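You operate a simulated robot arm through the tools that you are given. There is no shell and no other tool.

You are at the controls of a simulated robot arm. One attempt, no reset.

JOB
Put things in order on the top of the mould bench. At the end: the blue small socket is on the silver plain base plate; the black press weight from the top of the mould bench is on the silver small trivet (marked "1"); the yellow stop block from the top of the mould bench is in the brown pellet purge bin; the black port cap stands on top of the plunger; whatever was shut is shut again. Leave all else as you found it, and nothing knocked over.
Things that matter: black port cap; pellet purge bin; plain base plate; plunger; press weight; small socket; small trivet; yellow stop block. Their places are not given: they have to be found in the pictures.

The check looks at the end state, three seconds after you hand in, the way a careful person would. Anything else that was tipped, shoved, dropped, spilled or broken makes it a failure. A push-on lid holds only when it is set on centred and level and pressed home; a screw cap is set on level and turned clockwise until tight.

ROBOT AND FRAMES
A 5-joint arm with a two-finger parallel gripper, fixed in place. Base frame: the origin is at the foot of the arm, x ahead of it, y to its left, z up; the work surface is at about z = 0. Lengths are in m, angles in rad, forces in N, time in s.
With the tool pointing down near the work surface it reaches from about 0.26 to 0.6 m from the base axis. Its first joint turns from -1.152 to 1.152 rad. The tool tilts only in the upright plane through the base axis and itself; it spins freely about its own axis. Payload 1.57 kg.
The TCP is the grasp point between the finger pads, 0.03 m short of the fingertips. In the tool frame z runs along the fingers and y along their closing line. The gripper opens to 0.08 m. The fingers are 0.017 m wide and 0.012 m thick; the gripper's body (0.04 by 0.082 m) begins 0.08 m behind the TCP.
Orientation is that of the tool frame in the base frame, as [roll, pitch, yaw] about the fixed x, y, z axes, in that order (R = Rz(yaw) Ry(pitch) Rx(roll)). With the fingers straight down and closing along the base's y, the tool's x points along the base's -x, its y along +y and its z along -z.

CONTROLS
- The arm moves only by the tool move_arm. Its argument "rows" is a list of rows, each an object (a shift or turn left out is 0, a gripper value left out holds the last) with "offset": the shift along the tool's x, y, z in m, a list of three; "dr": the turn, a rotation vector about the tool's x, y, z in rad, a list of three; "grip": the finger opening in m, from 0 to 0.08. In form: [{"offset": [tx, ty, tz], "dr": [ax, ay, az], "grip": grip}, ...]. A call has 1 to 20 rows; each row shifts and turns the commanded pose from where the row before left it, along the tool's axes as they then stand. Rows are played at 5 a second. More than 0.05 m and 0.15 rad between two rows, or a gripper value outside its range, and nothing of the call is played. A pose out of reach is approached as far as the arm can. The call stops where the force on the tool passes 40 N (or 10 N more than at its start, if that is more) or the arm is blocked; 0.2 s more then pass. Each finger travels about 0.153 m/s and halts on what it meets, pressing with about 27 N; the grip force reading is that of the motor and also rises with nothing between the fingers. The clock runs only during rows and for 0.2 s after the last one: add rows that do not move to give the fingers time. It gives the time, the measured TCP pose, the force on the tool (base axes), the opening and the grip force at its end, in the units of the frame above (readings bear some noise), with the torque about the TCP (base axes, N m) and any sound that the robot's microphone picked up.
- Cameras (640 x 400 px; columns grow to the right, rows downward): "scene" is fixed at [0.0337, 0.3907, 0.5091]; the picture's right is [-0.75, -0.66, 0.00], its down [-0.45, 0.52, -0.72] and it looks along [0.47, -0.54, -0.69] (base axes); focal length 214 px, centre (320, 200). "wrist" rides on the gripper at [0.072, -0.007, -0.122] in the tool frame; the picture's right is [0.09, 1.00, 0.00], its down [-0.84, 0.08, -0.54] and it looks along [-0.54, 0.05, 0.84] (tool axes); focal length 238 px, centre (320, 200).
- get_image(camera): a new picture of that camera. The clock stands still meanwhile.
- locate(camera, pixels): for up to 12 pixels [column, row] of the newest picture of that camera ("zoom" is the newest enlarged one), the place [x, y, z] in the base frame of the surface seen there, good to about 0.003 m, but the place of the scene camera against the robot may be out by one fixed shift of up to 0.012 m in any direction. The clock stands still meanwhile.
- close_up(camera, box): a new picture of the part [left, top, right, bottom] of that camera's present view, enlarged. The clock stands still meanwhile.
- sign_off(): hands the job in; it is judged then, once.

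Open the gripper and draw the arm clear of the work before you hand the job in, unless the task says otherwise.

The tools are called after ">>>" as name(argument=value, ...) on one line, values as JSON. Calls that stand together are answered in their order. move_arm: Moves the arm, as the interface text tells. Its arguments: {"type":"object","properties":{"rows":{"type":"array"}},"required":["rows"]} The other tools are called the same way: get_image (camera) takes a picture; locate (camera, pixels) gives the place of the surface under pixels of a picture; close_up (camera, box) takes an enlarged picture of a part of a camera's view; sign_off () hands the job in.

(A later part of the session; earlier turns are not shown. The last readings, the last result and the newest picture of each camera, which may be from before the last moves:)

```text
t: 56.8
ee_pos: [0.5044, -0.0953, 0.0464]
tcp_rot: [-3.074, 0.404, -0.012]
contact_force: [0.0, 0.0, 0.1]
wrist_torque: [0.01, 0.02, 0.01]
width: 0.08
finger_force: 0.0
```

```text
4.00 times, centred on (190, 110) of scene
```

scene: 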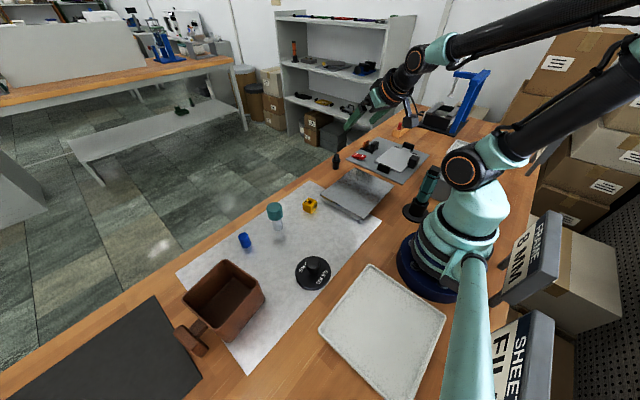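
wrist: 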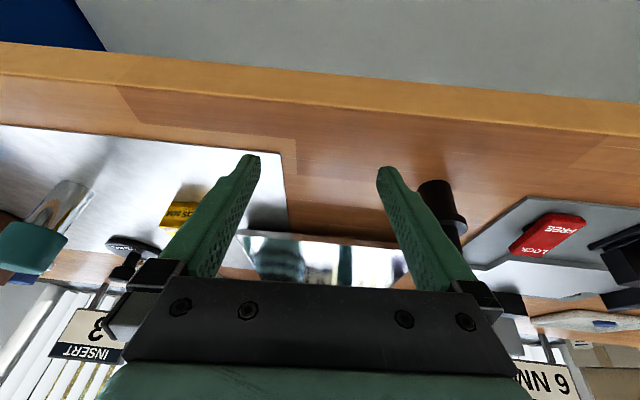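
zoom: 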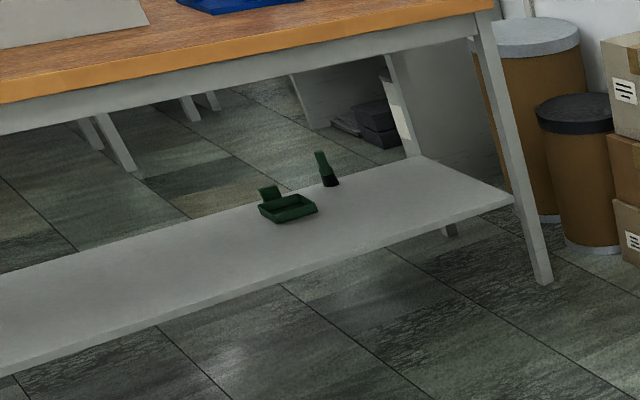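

I check the seam between the slab's rim and its body with an extreme zoom from the scene camera, to decide whether the top plate is a separate lid.

>>> close_up(camera="scene", box=[317, 190, 333, 200])

>>> close_up(camera="scene", box=[334, 202, 350, 212])

>>> close_up(camera="scene", box=[352, 211, 370, 223])

>>> close_up(camera="scene", box=[366, 196, 384, 208])

```text
16.00 times, centred on (325, 195) of scene
```

zoom: 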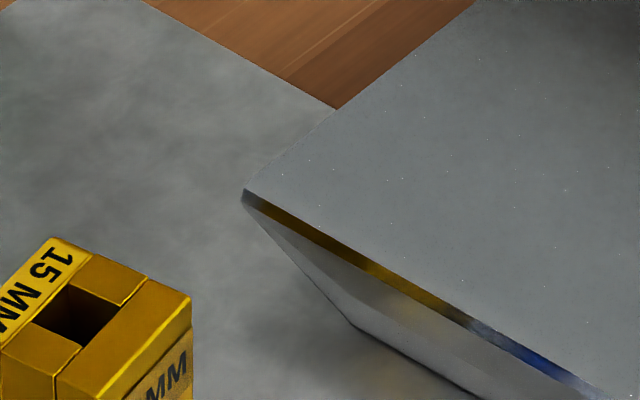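

```text
16.00 times, centred on (342, 207) of scene
```

zoom: 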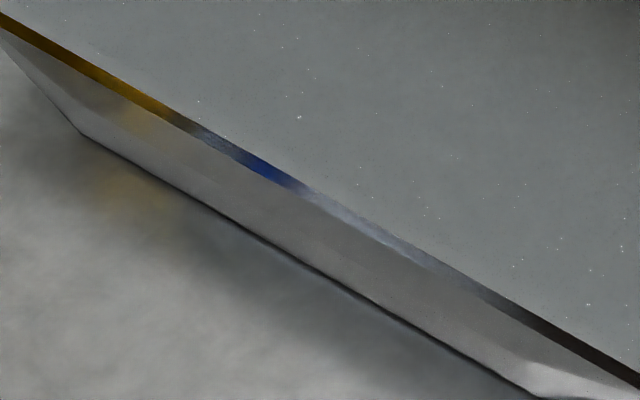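

```text
16.00 times, centred on (361, 217) of scene
```

zoom: 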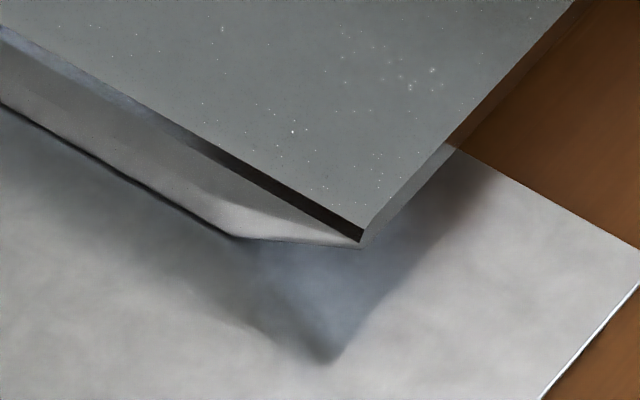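

```text
16.00 times, centred on (375, 202) of scene
```

zoom: 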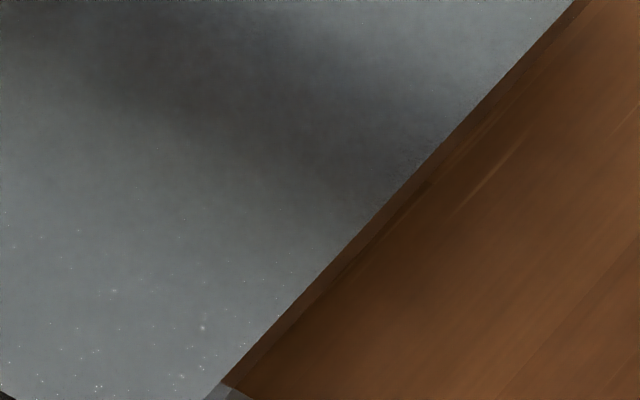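

The top plate and side legs form one raised stand-like piece. Before deciding, I go to inspect the black rectangle and the bin's T-handle at the left; first I back out, untilt and unspin.

>>> move_arm(rows=[{"offset": [-0.012, 0, -0.03]}, {"offset": [-0.012, 0, -0.03]}, {"offset": [-0.012, 0, -0.03]}, {"offset": [-0.012, 0, -0.03]}, {"dr": [0, 0.1, 0]}, {"dr": [0, 0.1, 0]}, {"dr": [0, 0.1, 0]}, {"dr": [0, 0.104, 0]}, {"offset": [-0.03, 0, -0.035]}, {"offset": [-0.03, 0, -0.035]}, {"offset": [-0.03, 0, -0.035]}, {"offset": [-0.02, 0, -0.03]}, {"dr": [0, 0, -0.15]}, {"dr": [0, 0, -0.15]}, {"dr": [0, 0, -0.15]}, {"dr": [0, 0, -0.15]}, {"dr": [0, 0, -0.15]}, {"dr": [0, 0, -0.15]}])

>>> move_arm(rows=[{"dr": [0, 0, -0.15]}, {"dr": [0, 0, -0.15]}, {"dr": [0, 0, -0.15]}, {"dr": [0, 0, -0.15]}, {"dr": [0, 0, -0.15]}, {"dr": [0, 0, -0.15]}, {"dr": [0, 0, -0.15]}, {"dr": [0, 0, -0.15]}, {"dr": [0, 0, -0.15]}, {"dr": [0, 0, -0.15]}, {"dr": [0, 0, -0.15]}, {"dr": [0, 0, -0.15]}, {"dr": [0, 0, -0.15]}, {"dr": [0, 0, -0.15]}, {"dr": [0, 0, -0.15]}, {}])

```text
t: 60.6
ee_pos: [0.3926, -0.0964, 0.3113]
tcp_rot: [-3.134, 0.005, 0.869]
contact_force: [-0.6, -0.4, 0.4]
wrist_torque: [0.0, 0.0, 0.03]
width: 0.0799
finger_force: 0.0
out of reach, approached as far as the arm can: row 3, 4, 8
```

```text
t: 64.0
ee_pos: [0.3933, -0.0974, 0.3112]
tcp_rot: [3.14, -0.01, 3.115]
contact_force: [0.5, 0.3, -0.4]
wrist_torque: [-0.03, 0.02, 0.01]
width: 0.0801
finger_force: 0.1
```

Now moving to the left side, over about (0.30, 0.40), to look at the black rectangle.

>>> move_arm(rows=[{"offset": [0.0096, 0.045, 0.001]}, {"offset": [0.0096, 0.045, 0.001]}, {"offset": [0.0096, 0.045, 0.001]}, {"offset": [0.0096, 0.045, 0.001]}, {"offset": [0.0096, 0.045, 0.001]}, {"offset": [0.0096, 0.045, 0.001]}, {"offset": [0.0096, 0.045, 0.001]}, {"offset": [0.0096, 0.045, 0.001]}, {"offset": [0.0096, 0.045, 0.001]}, {"offset": [0.0096, 0.045, 0.001]}, {"offset": [0.0096, 0.045, 0.001]}, {}])

>>> get_image(camera="wrist")

>>> close_up(camera="wrist", box=[240, 0, 640, 200])

>>> get_image(camera="scene")

```text
t: 66.6
ee_pos: [0.3011, 0.4004, 0.3018]
tcp_rot: [-3.138, -0.003, 3.111]
contact_force: [0.3, -0.6, -0.5]
wrist_torque: [0.01, 0.02, -0.02]
width: 0.0798
finger_force: 0.1
```

```text
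taken
```

wrist: 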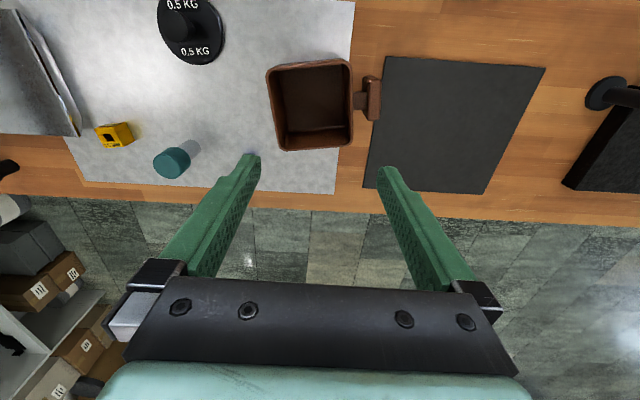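

```text
1.60 times, centred on (440, 100) of wrist
```

zoom: 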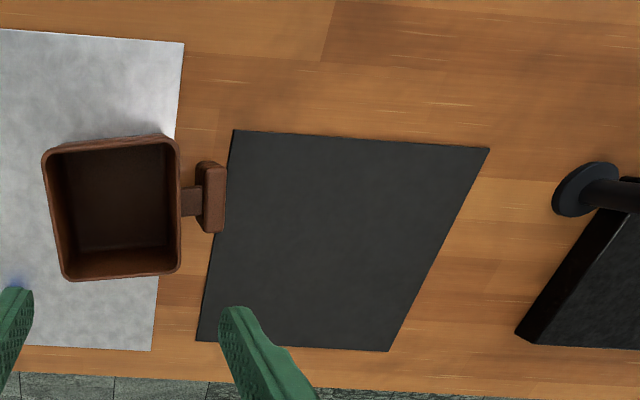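

```text
taken
```

scene: 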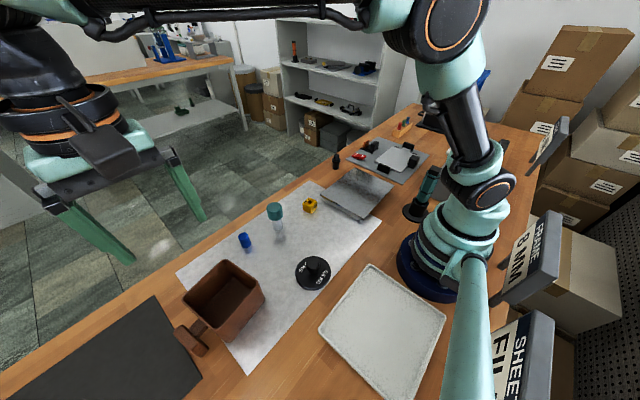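

In the top-left corner the slab's left face is seen from another angle; I zoom there, plus on the right-hand black device.

>>> close_up(camera="wrist", box=[0, 0, 100, 150])

>>> close_up(camera="wrist", box=[540, 50, 640, 200])

```text
2.67 times, centred on (50, 75) of wrist
```

zoom: 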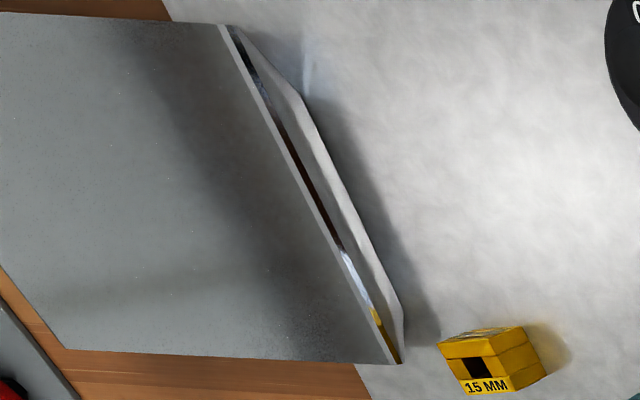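

```text
2.67 times, centred on (590, 125) of wrist
```

zoom: 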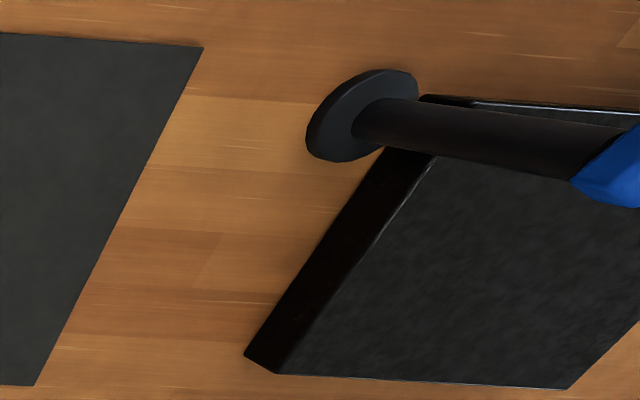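

Nothing there. In the background bench there were small rack-like items with cards; I zoom on them since they may show what a "trivet" looks like in this room.

>>> close_up(camera="scene", box=[196, 28, 236, 54])

>>> close_up(camera="scene", box=[140, 5, 200, 45])

>>> close_up(camera="scene", box=[40, 0, 140, 30])

>>> close_up(camera="scene", box=[440, 60, 520, 130])

```text
15.38 times, centred on (216, 41) of scene
```

zoom: 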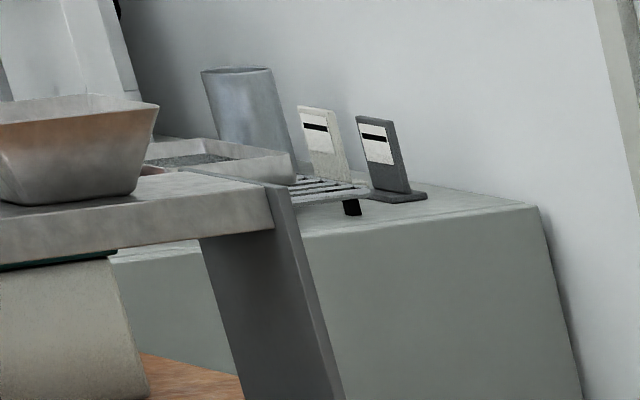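

```text
10.00 times, centred on (170, 25) of scene
```

zoom: 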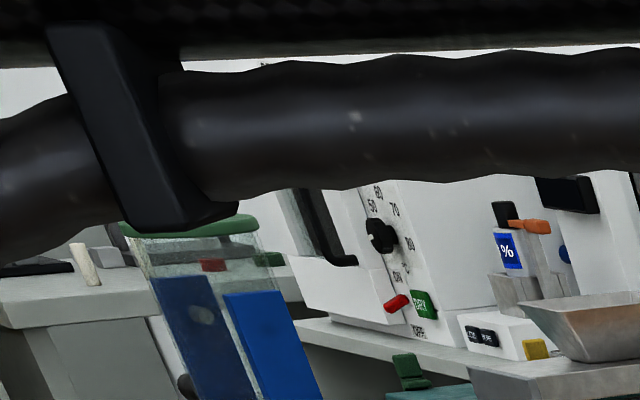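

```text
6.40 times, centred on (90, 15) of scene
```

zoom: 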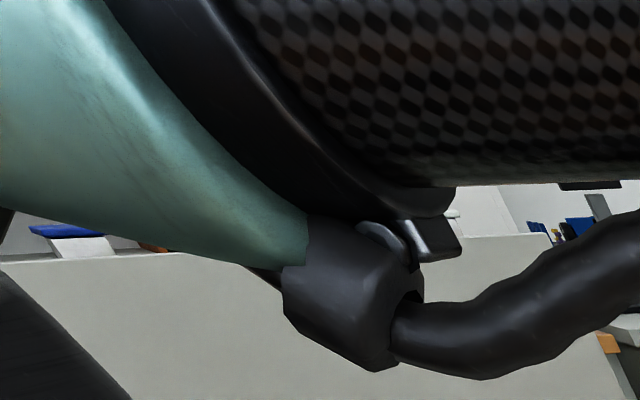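

```text
5.71 times, centred on (480, 95) of scene
```

zoom: 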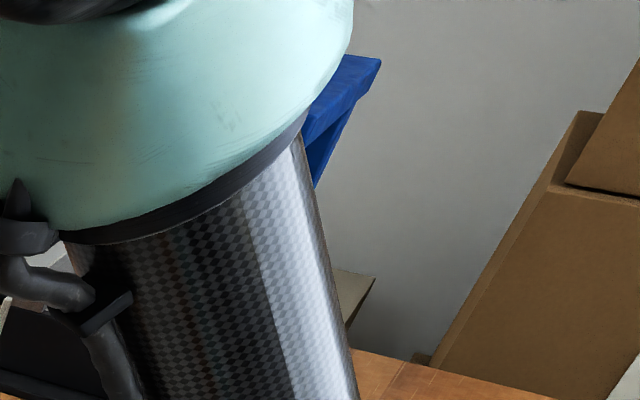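

Sorting it out: the nest plate with black grips matches the mould kit's base plates on the shelf, so it is the silver plain base plate, and the raised silver stand is the only trivet-like piece. I now start with the sure parts: first a close look at the yellow block for its exact pose.

>>> move_arm(rows=[{"offset": [0, -0.044, 0.014]}, {"offset": [0, -0.044, 0.014]}, {"offset": [0, -0.044, 0.014]}, {"offset": [0, -0.044, 0.014]}, {"offset": [0, -0.044, 0.014]}, {"offset": [0, -0.044, 0.014]}, {"offset": [0, -0.044, 0.014]}, {"offset": [0, -0.044, 0.014]}, {}, {}])

>>> get_image(camera="wrist")

>>> close_up(camera="wrist", box=[270, 60, 390, 160])

```text
t: 68.8
ee_pos: [0.2879, 0.0484, 0.1883]
tcp_rot: [-3.14, -0.009, 3.111]
contact_force: [-0.1, -0.2, 1.0]
wrist_torque: [0.01, -0.02, 0.04]
width: 0.08
finger_force: 0.1
```

```text
taken
```

wrist: 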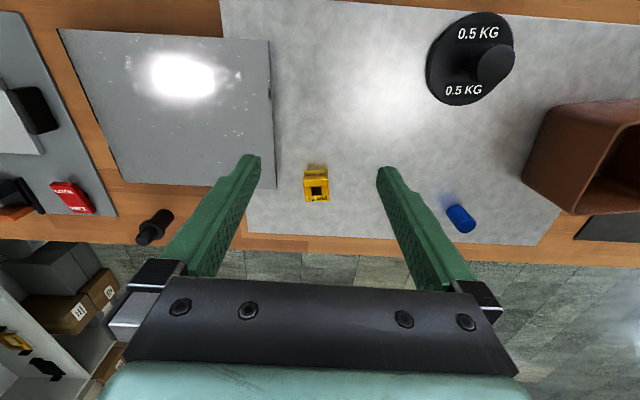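

```text
4.00 times, centred on (330, 110) of wrist
```

zoom: 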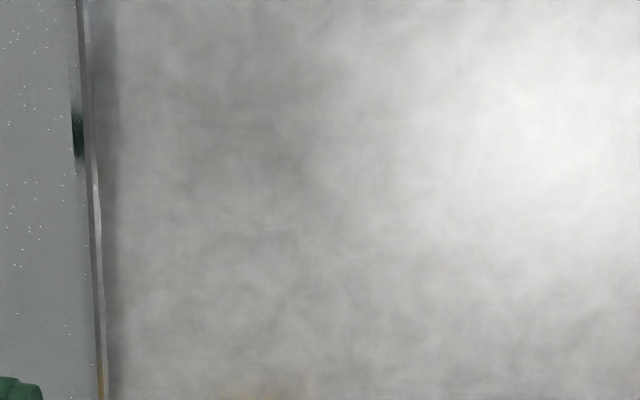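

The block is at (317,185). I zoom in on it and locate its corners.

>>> close_up(camera="wrist", box=[292, 155, 342, 210])

>>> locate(camera="wrist", pixels=[[306, 181], [327, 179], [306, 198], [329, 197], [317, 172], [307, 168], [326, 166], [317, 200], [309, 190], [326, 188], [300, 185], [335, 185]])

```text
7.27 times, centred on (317, 182) of wrist
```

zoom: 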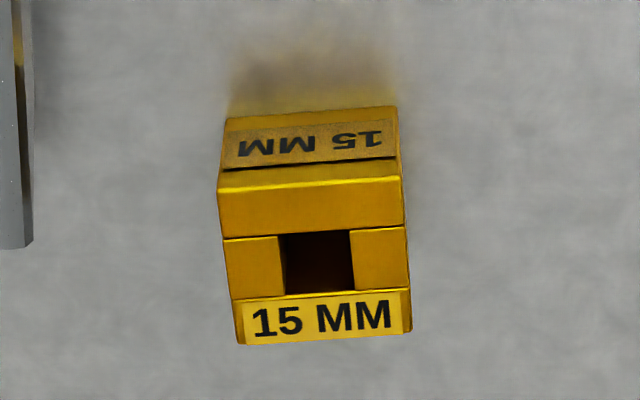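

```text
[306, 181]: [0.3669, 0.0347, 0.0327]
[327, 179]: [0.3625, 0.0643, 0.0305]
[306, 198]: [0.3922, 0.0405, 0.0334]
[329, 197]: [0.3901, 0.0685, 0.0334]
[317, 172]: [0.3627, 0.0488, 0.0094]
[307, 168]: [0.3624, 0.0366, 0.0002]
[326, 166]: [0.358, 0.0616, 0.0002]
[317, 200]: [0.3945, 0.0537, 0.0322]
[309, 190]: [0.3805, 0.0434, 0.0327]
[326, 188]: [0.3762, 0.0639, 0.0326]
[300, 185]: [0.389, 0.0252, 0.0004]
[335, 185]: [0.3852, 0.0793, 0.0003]
```

The block's top centre is about (0.380, 0.0515) at z 0.033, turned about 10°. I align the tool, narrow the opening to 0.055 and descend to z = 0.10 above it for a check.

>>> move_arm(rows=[{"dr": [0, 0, -0.1], "grip": 0.055}, {"dr": [0, 0, -0.105]}, {"offset": [-0.0304, -0.0043, 0.0294]}, {"offset": [-0.0304, -0.0043, 0.0294]}, {"offset": [-0.0304, -0.0043, 0.0294]}, {}, {}])

>>> get_image(camera="wrist")

>>> close_up(camera="wrist", box=[240, 140, 400, 260])

```text
t: 70.4
ee_pos: [0.3806, 0.0514, 0.1005]
tcp_rot: [3.14, -0.01, -2.967]
contact_force: [0.0, 0.9, 0.3]
wrist_torque: [-0.04, -0.02, 0.0]
width: 0.055
finger_force: 0.0
```

```text
taken
```

wrist: 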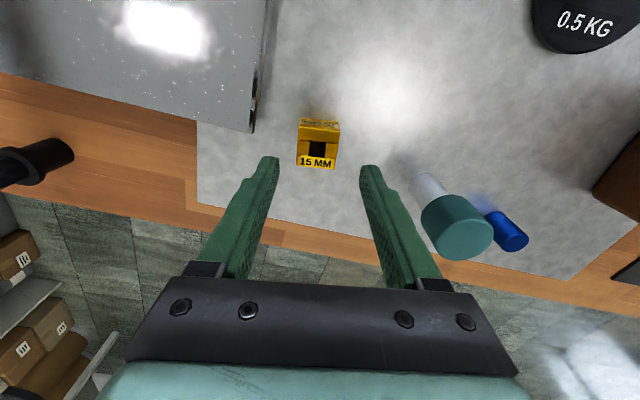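

```text
3.33 times, centred on (320, 200) of wrist
```

zoom: 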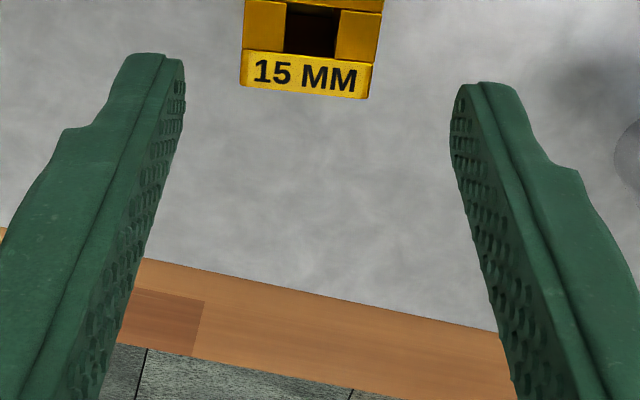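

The block now appears turned ~6° the other way relative to the tool; I zoom for exact corners.

>>> close_up(camera="wrist", box=[280, 105, 360, 180])

>>> locate(camera="zoom", pixels=[[180, 215], [295, 225], [170, 305], [290, 318], [235, 270], [180, 170], [300, 175], [230, 310], [190, 250], [285, 260]])

```text
5.33 times, centred on (320, 142) of wrist
```

zoom: 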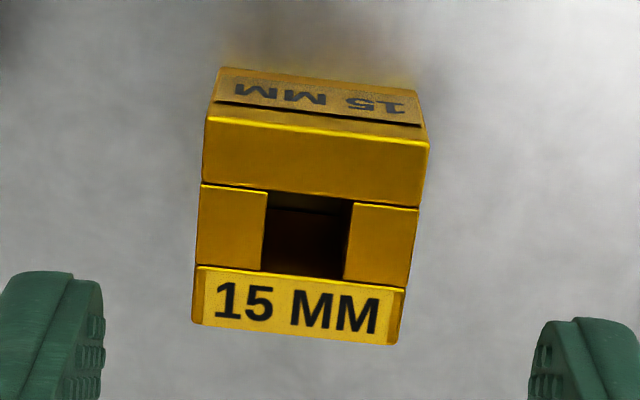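

```text
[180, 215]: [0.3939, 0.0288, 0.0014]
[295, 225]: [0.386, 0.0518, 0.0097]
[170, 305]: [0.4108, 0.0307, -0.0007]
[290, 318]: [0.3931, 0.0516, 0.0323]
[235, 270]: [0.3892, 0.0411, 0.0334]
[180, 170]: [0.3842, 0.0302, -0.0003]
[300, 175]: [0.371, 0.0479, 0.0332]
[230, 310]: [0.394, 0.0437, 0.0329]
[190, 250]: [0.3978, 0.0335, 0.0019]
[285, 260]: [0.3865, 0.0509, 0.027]
```

I locate the four top corners precisely in this zoom.

>>> locate(camera="zoom", pixels=[[211, 126], [424, 150], [197, 318], [395, 339], [206, 160], [418, 190], [203, 250], [409, 270], [250, 165], [380, 175]])

```text
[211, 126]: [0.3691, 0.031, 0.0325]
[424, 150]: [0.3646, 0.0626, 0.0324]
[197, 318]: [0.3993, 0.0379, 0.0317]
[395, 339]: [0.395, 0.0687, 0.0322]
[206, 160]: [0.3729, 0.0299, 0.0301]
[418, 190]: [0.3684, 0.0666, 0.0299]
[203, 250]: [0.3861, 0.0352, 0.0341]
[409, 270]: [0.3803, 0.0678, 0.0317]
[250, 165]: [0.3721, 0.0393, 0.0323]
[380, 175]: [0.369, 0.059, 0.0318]
```

The corners confirm centre (0.382, 0.050) and a 10° turn matching the tool. I descend to z = 0.040 and close on it.

>>> move_arm(rows=[{"offset": [-0.001, -0.0016, 0.03]}, {"offset": [0, 0, 0.0305]}, {}, {"grip": 0.02}, {}, {}, {}])

```text
t: 72.0
ee_pos: [0.3815, 0.0518, 0.0406]
tcp_rot: [-3.141, -0.009, -2.966]
contact_force: [0.7, -0.4, 0.0]
wrist_torque: [-0.03, 0.01, 0.01]
width: 0.0336
finger_force: 27.4
```

Gripped (width 0.0336). I lift it straight up and carry it toward the bin, stopping short to look.

>>> move_arm(rows=[{"offset": [0, 0, -0.02]}, {"offset": [0, 0, -0.045]}, {"offset": [0, 0, -0.045]}, {"offset": [0, 0, -0.045]}, {"offset": [0, 0, -0.04]}, {"offset": [0.0043, 0.0414, 0]}, {"offset": [0.0043, 0.0414, 0]}, {"offset": [0.0043, 0.0414, 0]}, {"offset": [0.0043, 0.0414, 0]}, {"offset": [0.0043, 0.0414, 0]}, {"offset": [0.0043, 0.0414, 0]}, {"offset": [0.0043, 0.0414, 0]}, {}, {}])

>>> get_image(camera="wrist")

```text
t: 75.0
ee_pos: [0.3034, 0.3325, 0.2335]
tcp_rot: [-3.138, -0.003, -2.964]
contact_force: [1.3, 0.9, -0.6]
wrist_torque: [0.0, 0.0, 0.02]
width: 0.0336
finger_force: 27.2
```

```text
taken
```

wrist: 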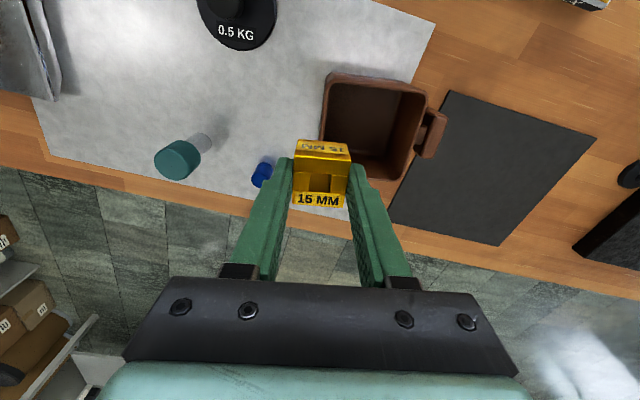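

The block is firmly held; the bin's rim is visible. I locate rim points.

>>> close_up(camera="wrist", box=[300, 60, 460, 200])

>>> locate(camera="wrist", pixels=[[331, 76], [425, 93], [404, 178], [376, 84], [415, 135], [323, 125], [375, 120], [380, 160], [434, 135], [350, 100], [390, 180], [327, 100]])

```text
2.86 times, centred on (380, 130) of wrist
```

zoom: 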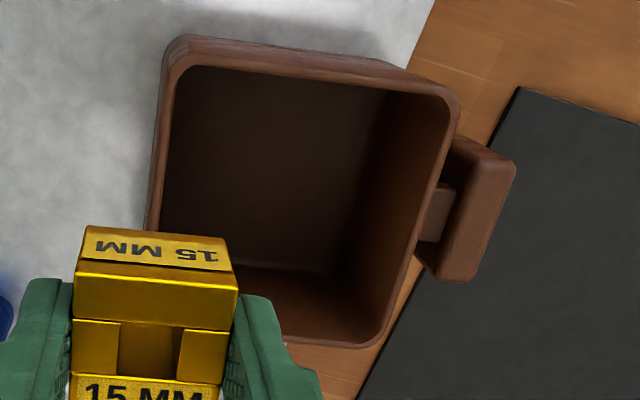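

```text
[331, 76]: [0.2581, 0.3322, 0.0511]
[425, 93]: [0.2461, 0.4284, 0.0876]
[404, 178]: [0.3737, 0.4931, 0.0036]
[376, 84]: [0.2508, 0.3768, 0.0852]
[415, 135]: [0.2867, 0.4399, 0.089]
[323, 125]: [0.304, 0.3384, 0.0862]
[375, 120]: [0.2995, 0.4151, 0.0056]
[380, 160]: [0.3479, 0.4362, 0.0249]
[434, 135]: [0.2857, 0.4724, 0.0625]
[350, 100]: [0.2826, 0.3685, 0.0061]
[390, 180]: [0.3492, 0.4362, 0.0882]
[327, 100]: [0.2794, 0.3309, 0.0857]
```

The rim is at z ≈ 0.087 and the opening's centre is about (0.301, 0.387). I move over it, and descend inside in steps.

>>> move_arm(rows=[{"offset": [-0.004, 0.027, 0.01]}, {"offset": [-0.004, 0.027, 0.01]}, {"offset": [0, 0, 0.03]}, {"offset": [0, 0, 0.025]}, {}])

>>> get_image(camera="wrist")

>>> close_up(camera="scene", box=[130, 200, 310, 370])

```text
t: 76.2
ee_pos: [0.2996, 0.3863, 0.1611]
tcp_rot: [-3.14, -0.004, -2.965]
contact_force: [-0.4, -0.3, -0.2]
wrist_torque: [-0.01, -0.01, 0.03]
width: 0.0337
finger_force: 26.8
```

```text
taken
```

wrist: 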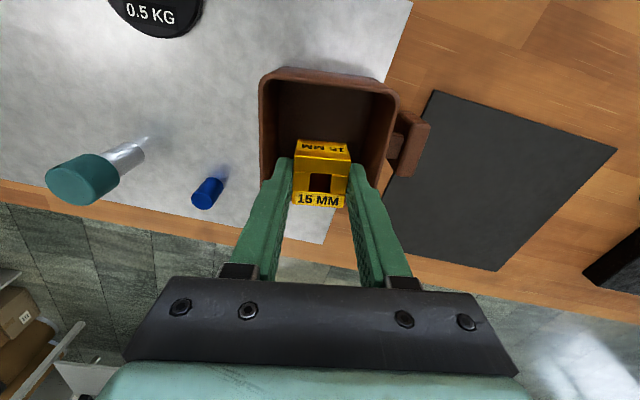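

```text
2.35 times, centred on (220, 285) of scene
```

zoom: 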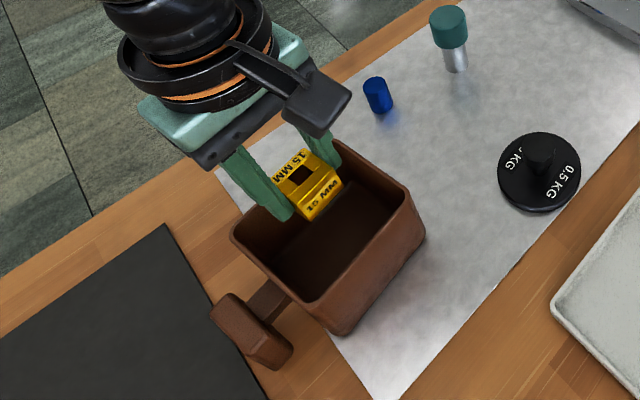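

The block hangs well inside the opening's outline. I descend to z = 0.05 inside the bin and release gently.

>>> move_arm(rows=[{"offset": [0, 0, 0.04]}, {"offset": [0, 0, 0.04]}, {"offset": [0, 0, 0.03]}, {}, {"grip": 0.045}, {"grip": 0.056}, {}, {}])

```text
t: 78.0
ee_pos: [0.2996, 0.3854, 0.052]
tcp_rot: [-3.138, -0.004, -2.965]
contact_force: [0.1, -0.3, -1.2]
wrist_torque: [-0.02, 0.02, 0.02]
width: 0.056
finger_force: 0.1
```

Released without contact force. I rise straight up and check that the block lies in the bin.

>>> move_arm(rows=[{"offset": [0, 0, -0.04]}, {"offset": [0, 0, -0.045]}, {"offset": [0, 0, -0.045]}, {"offset": [0, 0, -0.045]}, {}])

>>> get_image(camera="wrist")

>>> close_up(camera="scene", box=[150, 180, 350, 360])

```text
t: 79.2
ee_pos: [0.3016, 0.3837, 0.2279]
tcp_rot: [-3.138, -0.002, -2.965]
contact_force: [0.3, -0.7, -0.5]
wrist_torque: [0.01, 0.02, 0.0]
width: 0.056
finger_force: 0.1
```

```text
taken
```

wrist: 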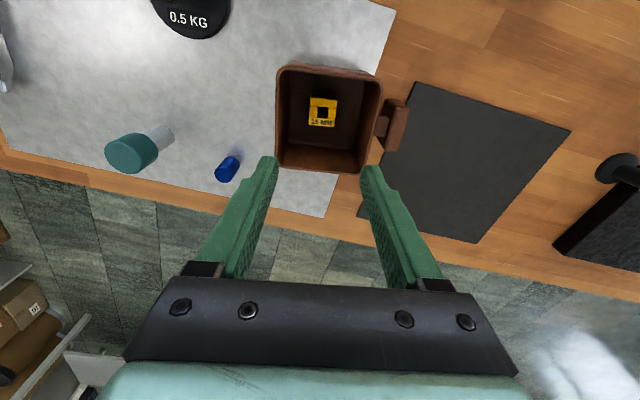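

```text
2.22 times, centred on (250, 270) of scene
```

zoom: 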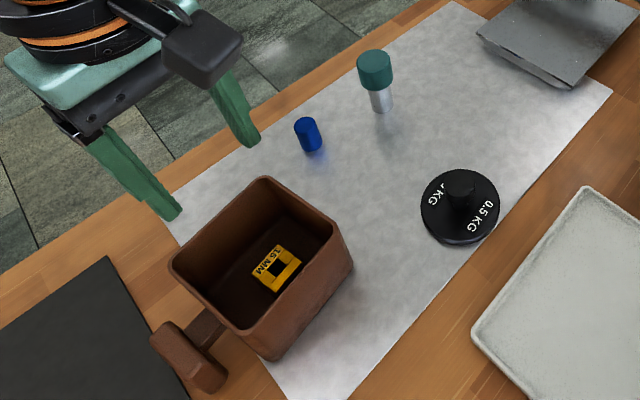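

The yellow block is in the bin, everything else unmoved. Next the black port cap: I move over toward (0.38, -0.184, 0.20) to measure it.

>>> move_arm(rows=[{"offset": [0.0018, -0.0441, 0.002], "grip": 0.06}, {"offset": [0.0018, -0.0441, 0.002]}, {"offset": [0.0018, -0.0441, 0.002]}, {"offset": [0.0018, -0.0441, 0.002]}, {"offset": [0.0018, -0.0441, 0.002]}, {"offset": [0.0018, -0.0441, 0.002]}, {"offset": [0.0018, -0.0441, 0.002]}, {"offset": [0.0018, -0.0441, 0.002]}, {"offset": [0.0018, -0.0441, 0.002]}, {"offset": [0.0018, -0.0441, 0.002]}, {"offset": [0.0018, -0.0441, 0.002]}, {"offset": [0.0018, -0.0441, 0.002]}, {"offset": [0.0018, -0.0441, 0.002]}, {"dr": [0, 0, 0.09]}, {"dr": [0, 0, 0.085]}, {}])

>>> get_image(camera="wrist")

```text
t: 82.6
ee_pos: [0.3771, -0.1836, 0.1988]
tcp_rot: [3.138, -0.009, -3.141]
contact_force: [-0.3, -0.8, -0.7]
wrist_torque: [0.02, -0.01, 0.02]
width: 0.0601
finger_force: 0.0
```

```text
taken
```

wrist: 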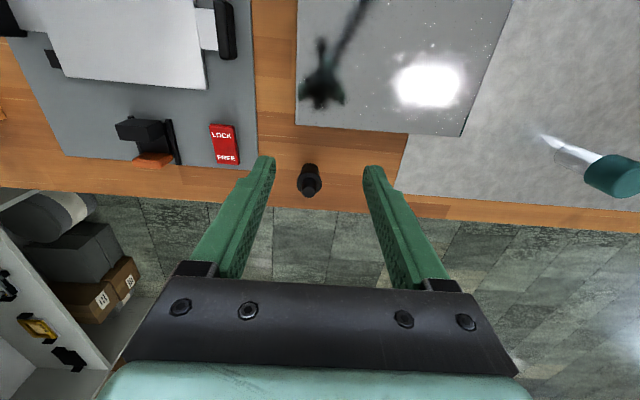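

The cap is at (310,182). I zoom on it and measure its parts.

>>> close_up(camera="wrist", box=[285, 150, 345, 205])

>>> locate(camera="zoom", pixels=[[265, 320], [225, 320], [305, 320], [265, 350], [270, 160], [200, 250], [350, 250], [265, 290], [225, 345], [305, 345], [275, 140], [180, 265]])

```text
7.27 times, centred on (315, 178) of wrist
```

zoom: 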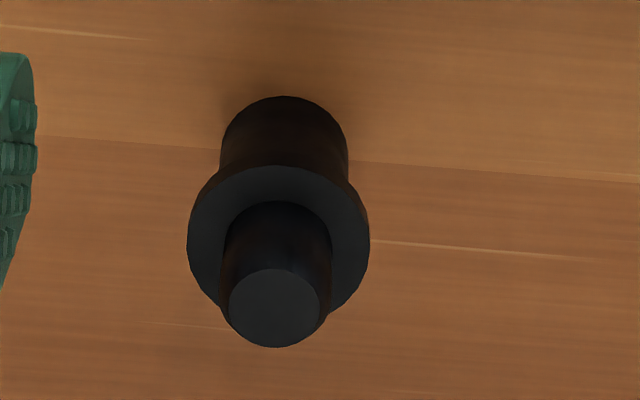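

```text
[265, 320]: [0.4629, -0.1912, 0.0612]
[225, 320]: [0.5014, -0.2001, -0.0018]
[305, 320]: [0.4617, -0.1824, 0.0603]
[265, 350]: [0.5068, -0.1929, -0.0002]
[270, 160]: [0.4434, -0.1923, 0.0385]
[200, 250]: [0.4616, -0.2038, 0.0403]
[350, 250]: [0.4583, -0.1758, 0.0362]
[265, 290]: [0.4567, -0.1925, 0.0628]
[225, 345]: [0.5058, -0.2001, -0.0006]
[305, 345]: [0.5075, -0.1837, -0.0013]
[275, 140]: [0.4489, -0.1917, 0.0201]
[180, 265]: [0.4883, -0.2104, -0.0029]
```

Cap centre ≈ (0.460,-0.190), flange at z ≈ 0.038, top ≈ 0.061. I approach closer to refine the centre before gripping its stem.

>>> move_arm(rows=[{"offset": [-0.022, -0.0032, 0.03]}, {"offset": [-0.021, -0.0032, 0.03]}, {}, {}])

>>> get_image(camera="wrist")

>>> close_up(camera="wrist", box=[270, 140, 370, 230])

```text
t: 83.6
ee_pos: [0.4198, -0.1889, 0.1372]
tcp_rot: [3.138, -0.009, 3.141]
contact_force: [0.3, 0.2, -0.3]
wrist_torque: [-0.02, 0.03, 0.01]
width: 0.0599
finger_force: 0.0
```

```text
taken
```

wrist: 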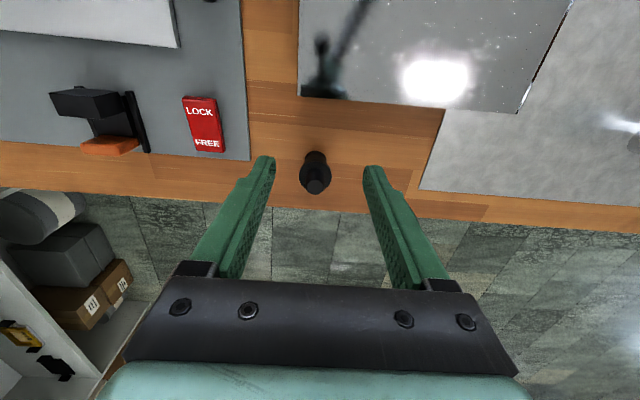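

```text
4.44 times, centred on (320, 185) of wrist
```

zoom: 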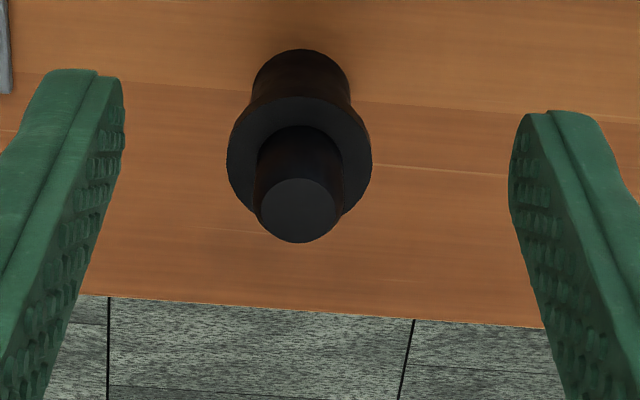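

I locate the stem top and flange points in this closer view.

>>> locate(camera="zoom", pixels=[[299, 210], [285, 210], [313, 210], [299, 195], [299, 225], [240, 165], [358, 165], [299, 110], [270, 120], [330, 120]])

```text
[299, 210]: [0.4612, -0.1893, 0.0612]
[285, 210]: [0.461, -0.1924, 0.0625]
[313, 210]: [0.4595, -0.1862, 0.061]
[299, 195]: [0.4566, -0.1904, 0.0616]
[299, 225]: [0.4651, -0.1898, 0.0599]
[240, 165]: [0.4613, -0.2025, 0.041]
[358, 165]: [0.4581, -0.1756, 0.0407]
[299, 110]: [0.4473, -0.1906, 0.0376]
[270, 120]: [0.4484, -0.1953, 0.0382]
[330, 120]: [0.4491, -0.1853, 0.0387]
```

Centre refined to (0.461,-0.1896), top at 0.061. I move above it, verify the pose, then descend.

>>> move_arm(rows=[{"offset": [-0.0205, -0.0004, 0]}, {"offset": [-0.0207, -0.0003, 0.01]}, {}, {}])

```text
t: 84.6
ee_pos: [0.4602, -0.1892, 0.1277]
tcp_rot: [3.139, -0.008, -3.14]
contact_force: [-0.2, 0.1, 0.3]
wrist_torque: [-0.02, 0.03, -0.03]
width: 0.0599
finger_force: 0.0
```

Pose is right over the cap. I descend to z ≈ 0.075 and close gradually on the stem.

>>> move_arm(rows=[{"offset": [-0.0004, -0.0003, 0.03]}, {"offset": [0, 0, 0.0225]}, {}, {"grip": 0.035}, {"grip": 0.026}, {"grip": 0.018}, {"grip": 0.012}, {}, {}])

>>> get_image(camera="wrist")

>>> close_up(camera="scene", box=[300, 110, 400, 190])

```text
t: 86.6
ee_pos: [0.4617, -0.1917, 0.074]
tcp_rot: [3.137, -0.01, 3.141]
contact_force: [0.4, 1.1, 0.3]
wrist_torque: [0.0, 0.01, -0.02]
width: 0.0172
finger_force: 27.3
```

```text
taken
```

wrist: 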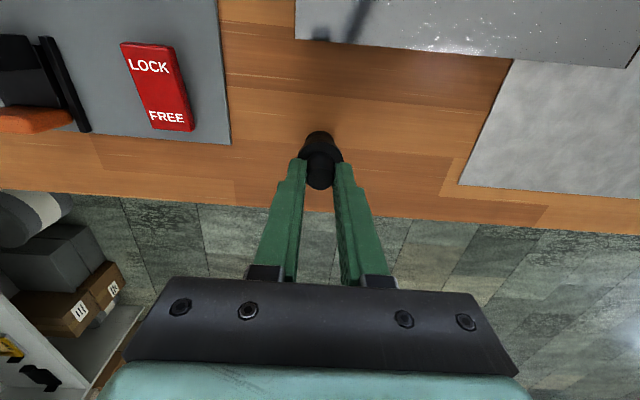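

```text
5.00 times, centred on (350, 150) of scene
```

zoom: 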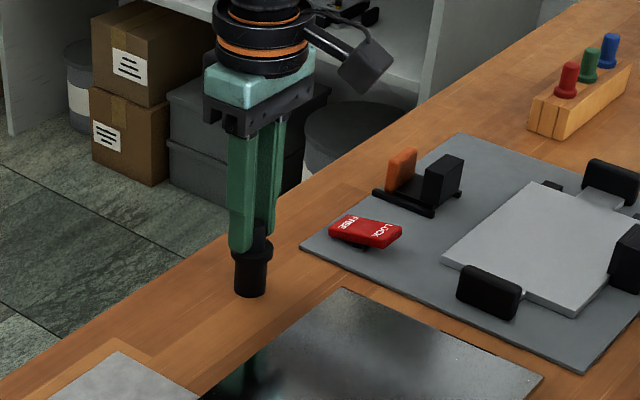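

The stem is gripped (width 0.0172), cap upright. I lift and carry it to a viewing spot short of the plunger.

>>> move_arm(rows=[{"offset": [0, 0, -0.02]}, {"offset": [0, 0, -0.04]}, {"offset": [0, 0, -0.045]}, {"offset": [0, 0, -0.045]}, {"offset": [0, 0, -0.02]}, {"offset": [0.0163, 0.0449, 0]}, {"offset": [0.0163, 0.0449, 0]}, {"offset": [0.0163, 0.0449, 0]}, {"offset": [0.0163, 0.0449, 0]}, {"offset": [0.0163, 0.0449, 0]}, {"offset": [0.0163, 0.0449, 0]}, {"offset": [0.0163, 0.0449, 0]}, {"offset": [0.0163, 0.0449, 0]}, {}, {}])

>>> get_image(camera="wrist")

>>> close_up(camera="wrist", box=[260, 100, 380, 220])

>>> close_up(camera="scene", box=[200, 130, 340, 260])

```text
t: 89.8
ee_pos: [0.3315, 0.1676, 0.2455]
tcp_rot: [-3.138, -0.008, 3.141]
contact_force: [0.3, 0.0, 0.0]
wrist_torque: [0.0, -0.01, 0.02]
width: 0.0176
finger_force: 26.9
```

```text
taken
```

wrist: 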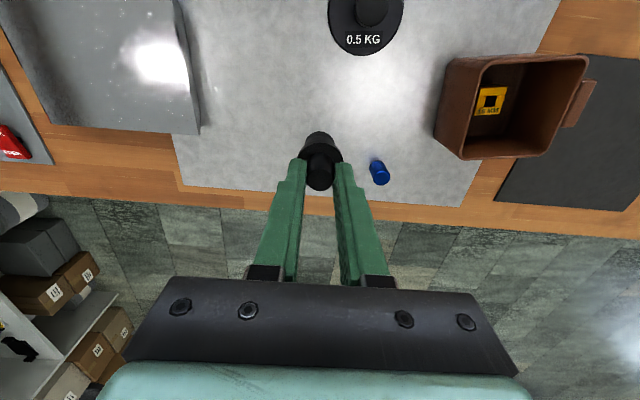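

```text
3.33 times, centred on (320, 160) of wrist
```

zoom: 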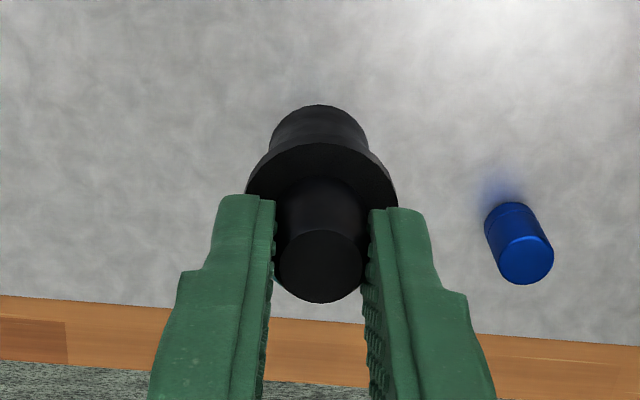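

```text
3.08 times, centred on (270, 195) of scene
```

zoom: 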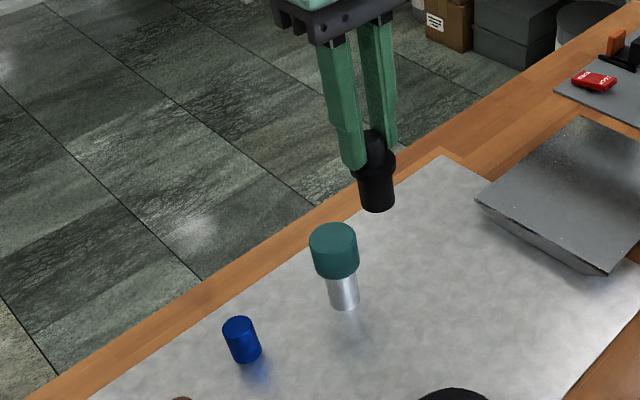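

The cap in hand hides the plunger from the wrist camera; I shift 6 cm in -y to see the plunger beside it.

>>> move_arm(rows=[{"offset": [0, -0.03, 0]}, {"offset": [0, -0.03, 0]}, {}, {}])

>>> get_image(camera="wrist")

>>> close_up(camera="wrist", box=[320, 110, 440, 220])

```text
t: 90.8
ee_pos: [0.334, 0.107, 0.2467]
tcp_rot: [-3.137, -0.008, -3.14]
contact_force: [-0.3, -0.1, 0.8]
wrist_torque: [0.03, -0.01, 0.0]
width: 0.0175
finger_force: 27.2
```

```text
taken
```

wrist: 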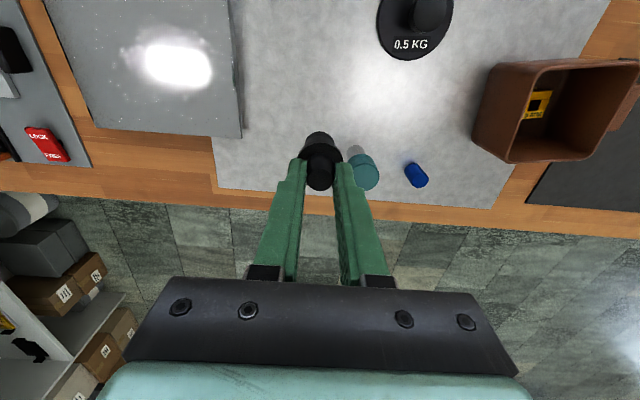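

```text
3.64 times, centred on (380, 165) of wrist
```

zoom: 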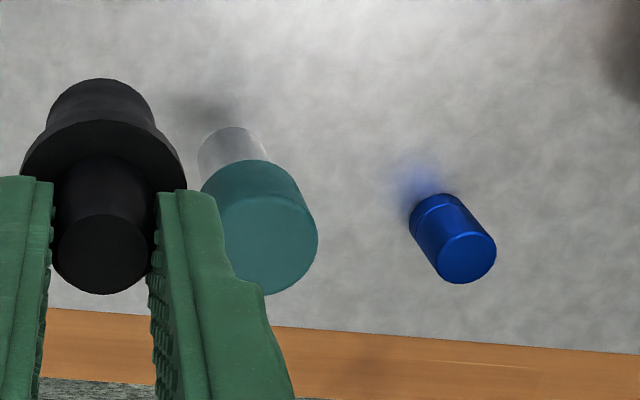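

Partly hidden still; I shift another 5 cm.

>>> move_arm(rows=[{"offset": [0, -0.025, 0]}, {"offset": [0, -0.025, 0]}, {}, {}])

>>> get_image(camera="wrist")

>>> close_up(camera="wrist", box=[360, 110, 460, 210])

```text
t: 91.8
ee_pos: [0.3328, 0.0577, 0.2475]
tcp_rot: [-3.139, -0.011, -3.138]
contact_force: [-0.1, -1.0, -1.5]
wrist_torque: [0.03, -0.01, -0.02]
width: 0.0173
finger_force: 27.2
```

```text
taken
```

wrist: 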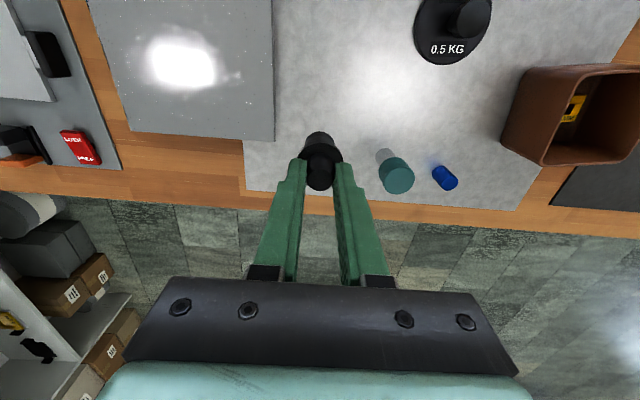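

```text
4.00 times, centred on (410, 160) of wrist
```

zoom: 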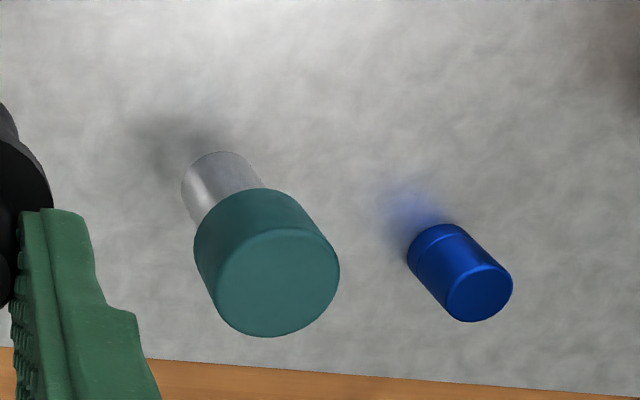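

The plunger's knob top is fully visible; I locate its top disc.

>>> locate(camera="zoom", pixels=[[278, 282], [224, 280], [332, 275], [278, 236], [272, 328], [250, 255], [310, 255], [245, 310], [310, 310], [460, 290], [440, 295], [480, 292]])

```text
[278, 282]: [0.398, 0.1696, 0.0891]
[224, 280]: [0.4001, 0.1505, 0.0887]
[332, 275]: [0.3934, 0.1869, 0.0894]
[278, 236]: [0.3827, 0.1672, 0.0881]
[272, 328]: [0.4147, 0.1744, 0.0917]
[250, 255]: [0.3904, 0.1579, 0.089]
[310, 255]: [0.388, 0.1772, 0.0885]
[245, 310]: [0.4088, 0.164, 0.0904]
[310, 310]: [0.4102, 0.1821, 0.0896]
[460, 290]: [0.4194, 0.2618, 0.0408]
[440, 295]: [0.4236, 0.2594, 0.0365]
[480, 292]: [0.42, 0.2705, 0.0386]
```

Plunger top centre is (0.398, 0.170), z 0.089. I move over it at height, then descend to just above contact.

>>> move_arm(rows=[{"offset": [-0.0217, 0.0374, 0]}, {"offset": [-0.0217, 0.0374, 0]}, {"offset": [-0.0218, 0.0375, 0]}, {}, {}, {"offset": [0, 0, 0.03]}, {"offset": [0, 0, 0.03]}, {}, {}])

>>> close_up(camera="scene", box=[220, 150, 330, 260])

```text
t: 93.8
ee_pos: [0.3979, 0.1721, 0.1862]
tcp_rot: [-3.138, -0.009, 3.14]
contact_force: [-0.4, 1.2, 0.0]
wrist_torque: [-0.02, 0.03, 0.01]
width: 0.0177
finger_force: 26.6
```

```text
3.64 times, centred on (275, 205) of scene
```

zoom: 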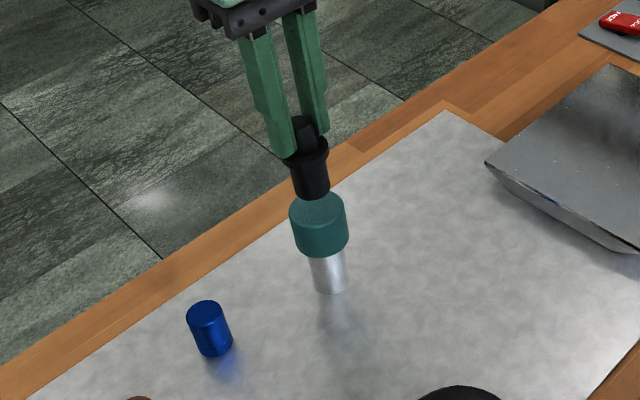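

Alignment looks good (cap axis in line with the plunger's). I lower to about contact in small steps, watching the force.

>>> move_arm(rows=[{"offset": [0, -0.001, 0.008]}, {"offset": [0, 0, 0.006]}, {"offset": [0, 0, 0.003]}, {}, {}])

```text
t: 95.0
ee_pos: [0.3962, 0.1702, 0.1703]
tcp_rot: [-3.138, -0.006, -3.14]
contact_force: [0.0, 0.3, -0.9]
wrist_torque: [-0.03, 0.02, 0.01]
width: 0.0175
finger_force: 27.4
```

>>> move_arm(rows=[{"offset": [0, 0, 0.002]}, {"offset": [0, 0, 0.0015]}, {}, {}])

>>> close_up(camera="scene", box=[245, 170, 305, 230])

```text
t: 96.0
ee_pos: [0.3968, 0.1704, 0.166]
tcp_rot: [-3.138, -0.007, 3.141]
contact_force: [-0.4, 0.2, -0.2]
wrist_torque: [-0.01, 0.0, -0.03]
width: 0.0176
finger_force: 27.1
```

```text
6.67 times, centred on (275, 200) of scene
```

zoom: 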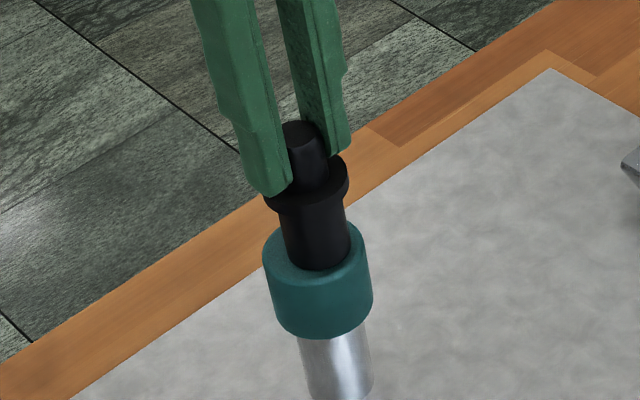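

Nearly in contact and centred. I lower 1 mm steps more until a slight contact force shows.

>>> move_arm(rows=[{"offset": [0, 0, 0.001]}, {}, {"offset": [0, 0, 0.0008]}, {}])

```text
t: 97.0
ee_pos: [0.3967, 0.1696, 0.1642]
tcp_rot: [-3.138, -0.009, 3.14]
contact_force: [-0.2, 0.4, 1.4]
wrist_torque: [0.01, 0.02, 0.04]
width: 0.0174
finger_force: 27.2
```

A light contact (1.4 N up). I press half a millimetre to confirm and then open slowly.

>>> move_arm(rows=[{"offset": [0, 0, 0.0006]}, {}, {}])

```text
t: 97.8
ee_pos: [0.3971, 0.1689, 0.1642]
tcp_rot: [-3.14, -0.006, -3.141]
contact_force: [-2.8, -1.0, 11.1]
wrist_torque: [0.01, 0.23, 0.01]
width: 0.0173
finger_force: 27.2
```

Solid contact (11 N). I back off that half millimetre and open the fingers gradually.

>>> move_arm(rows=[{"offset": [0, 0, -0.0008]}, {}, {"grip": 0.02}, {"grip": 0.024}, {"grip": 0.03}, {"grip": 0.04}, {}, {}])

>>> close_up(camera="scene", box=[245, 170, 305, 230])

```text
t: 99.6
ee_pos: [0.3963, 0.1693, 0.1649]
tcp_rot: [-3.138, -0.007, 3.14]
contact_force: [0.6, 0.0, 1.0]
wrist_torque: [-0.01, -0.01, -0.03]
width: 0.0402
finger_force: 0.1
```

```text
6.67 times, centred on (275, 200) of scene
```

zoom: 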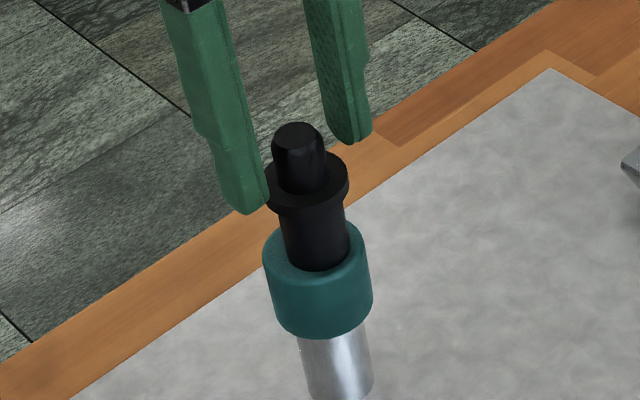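

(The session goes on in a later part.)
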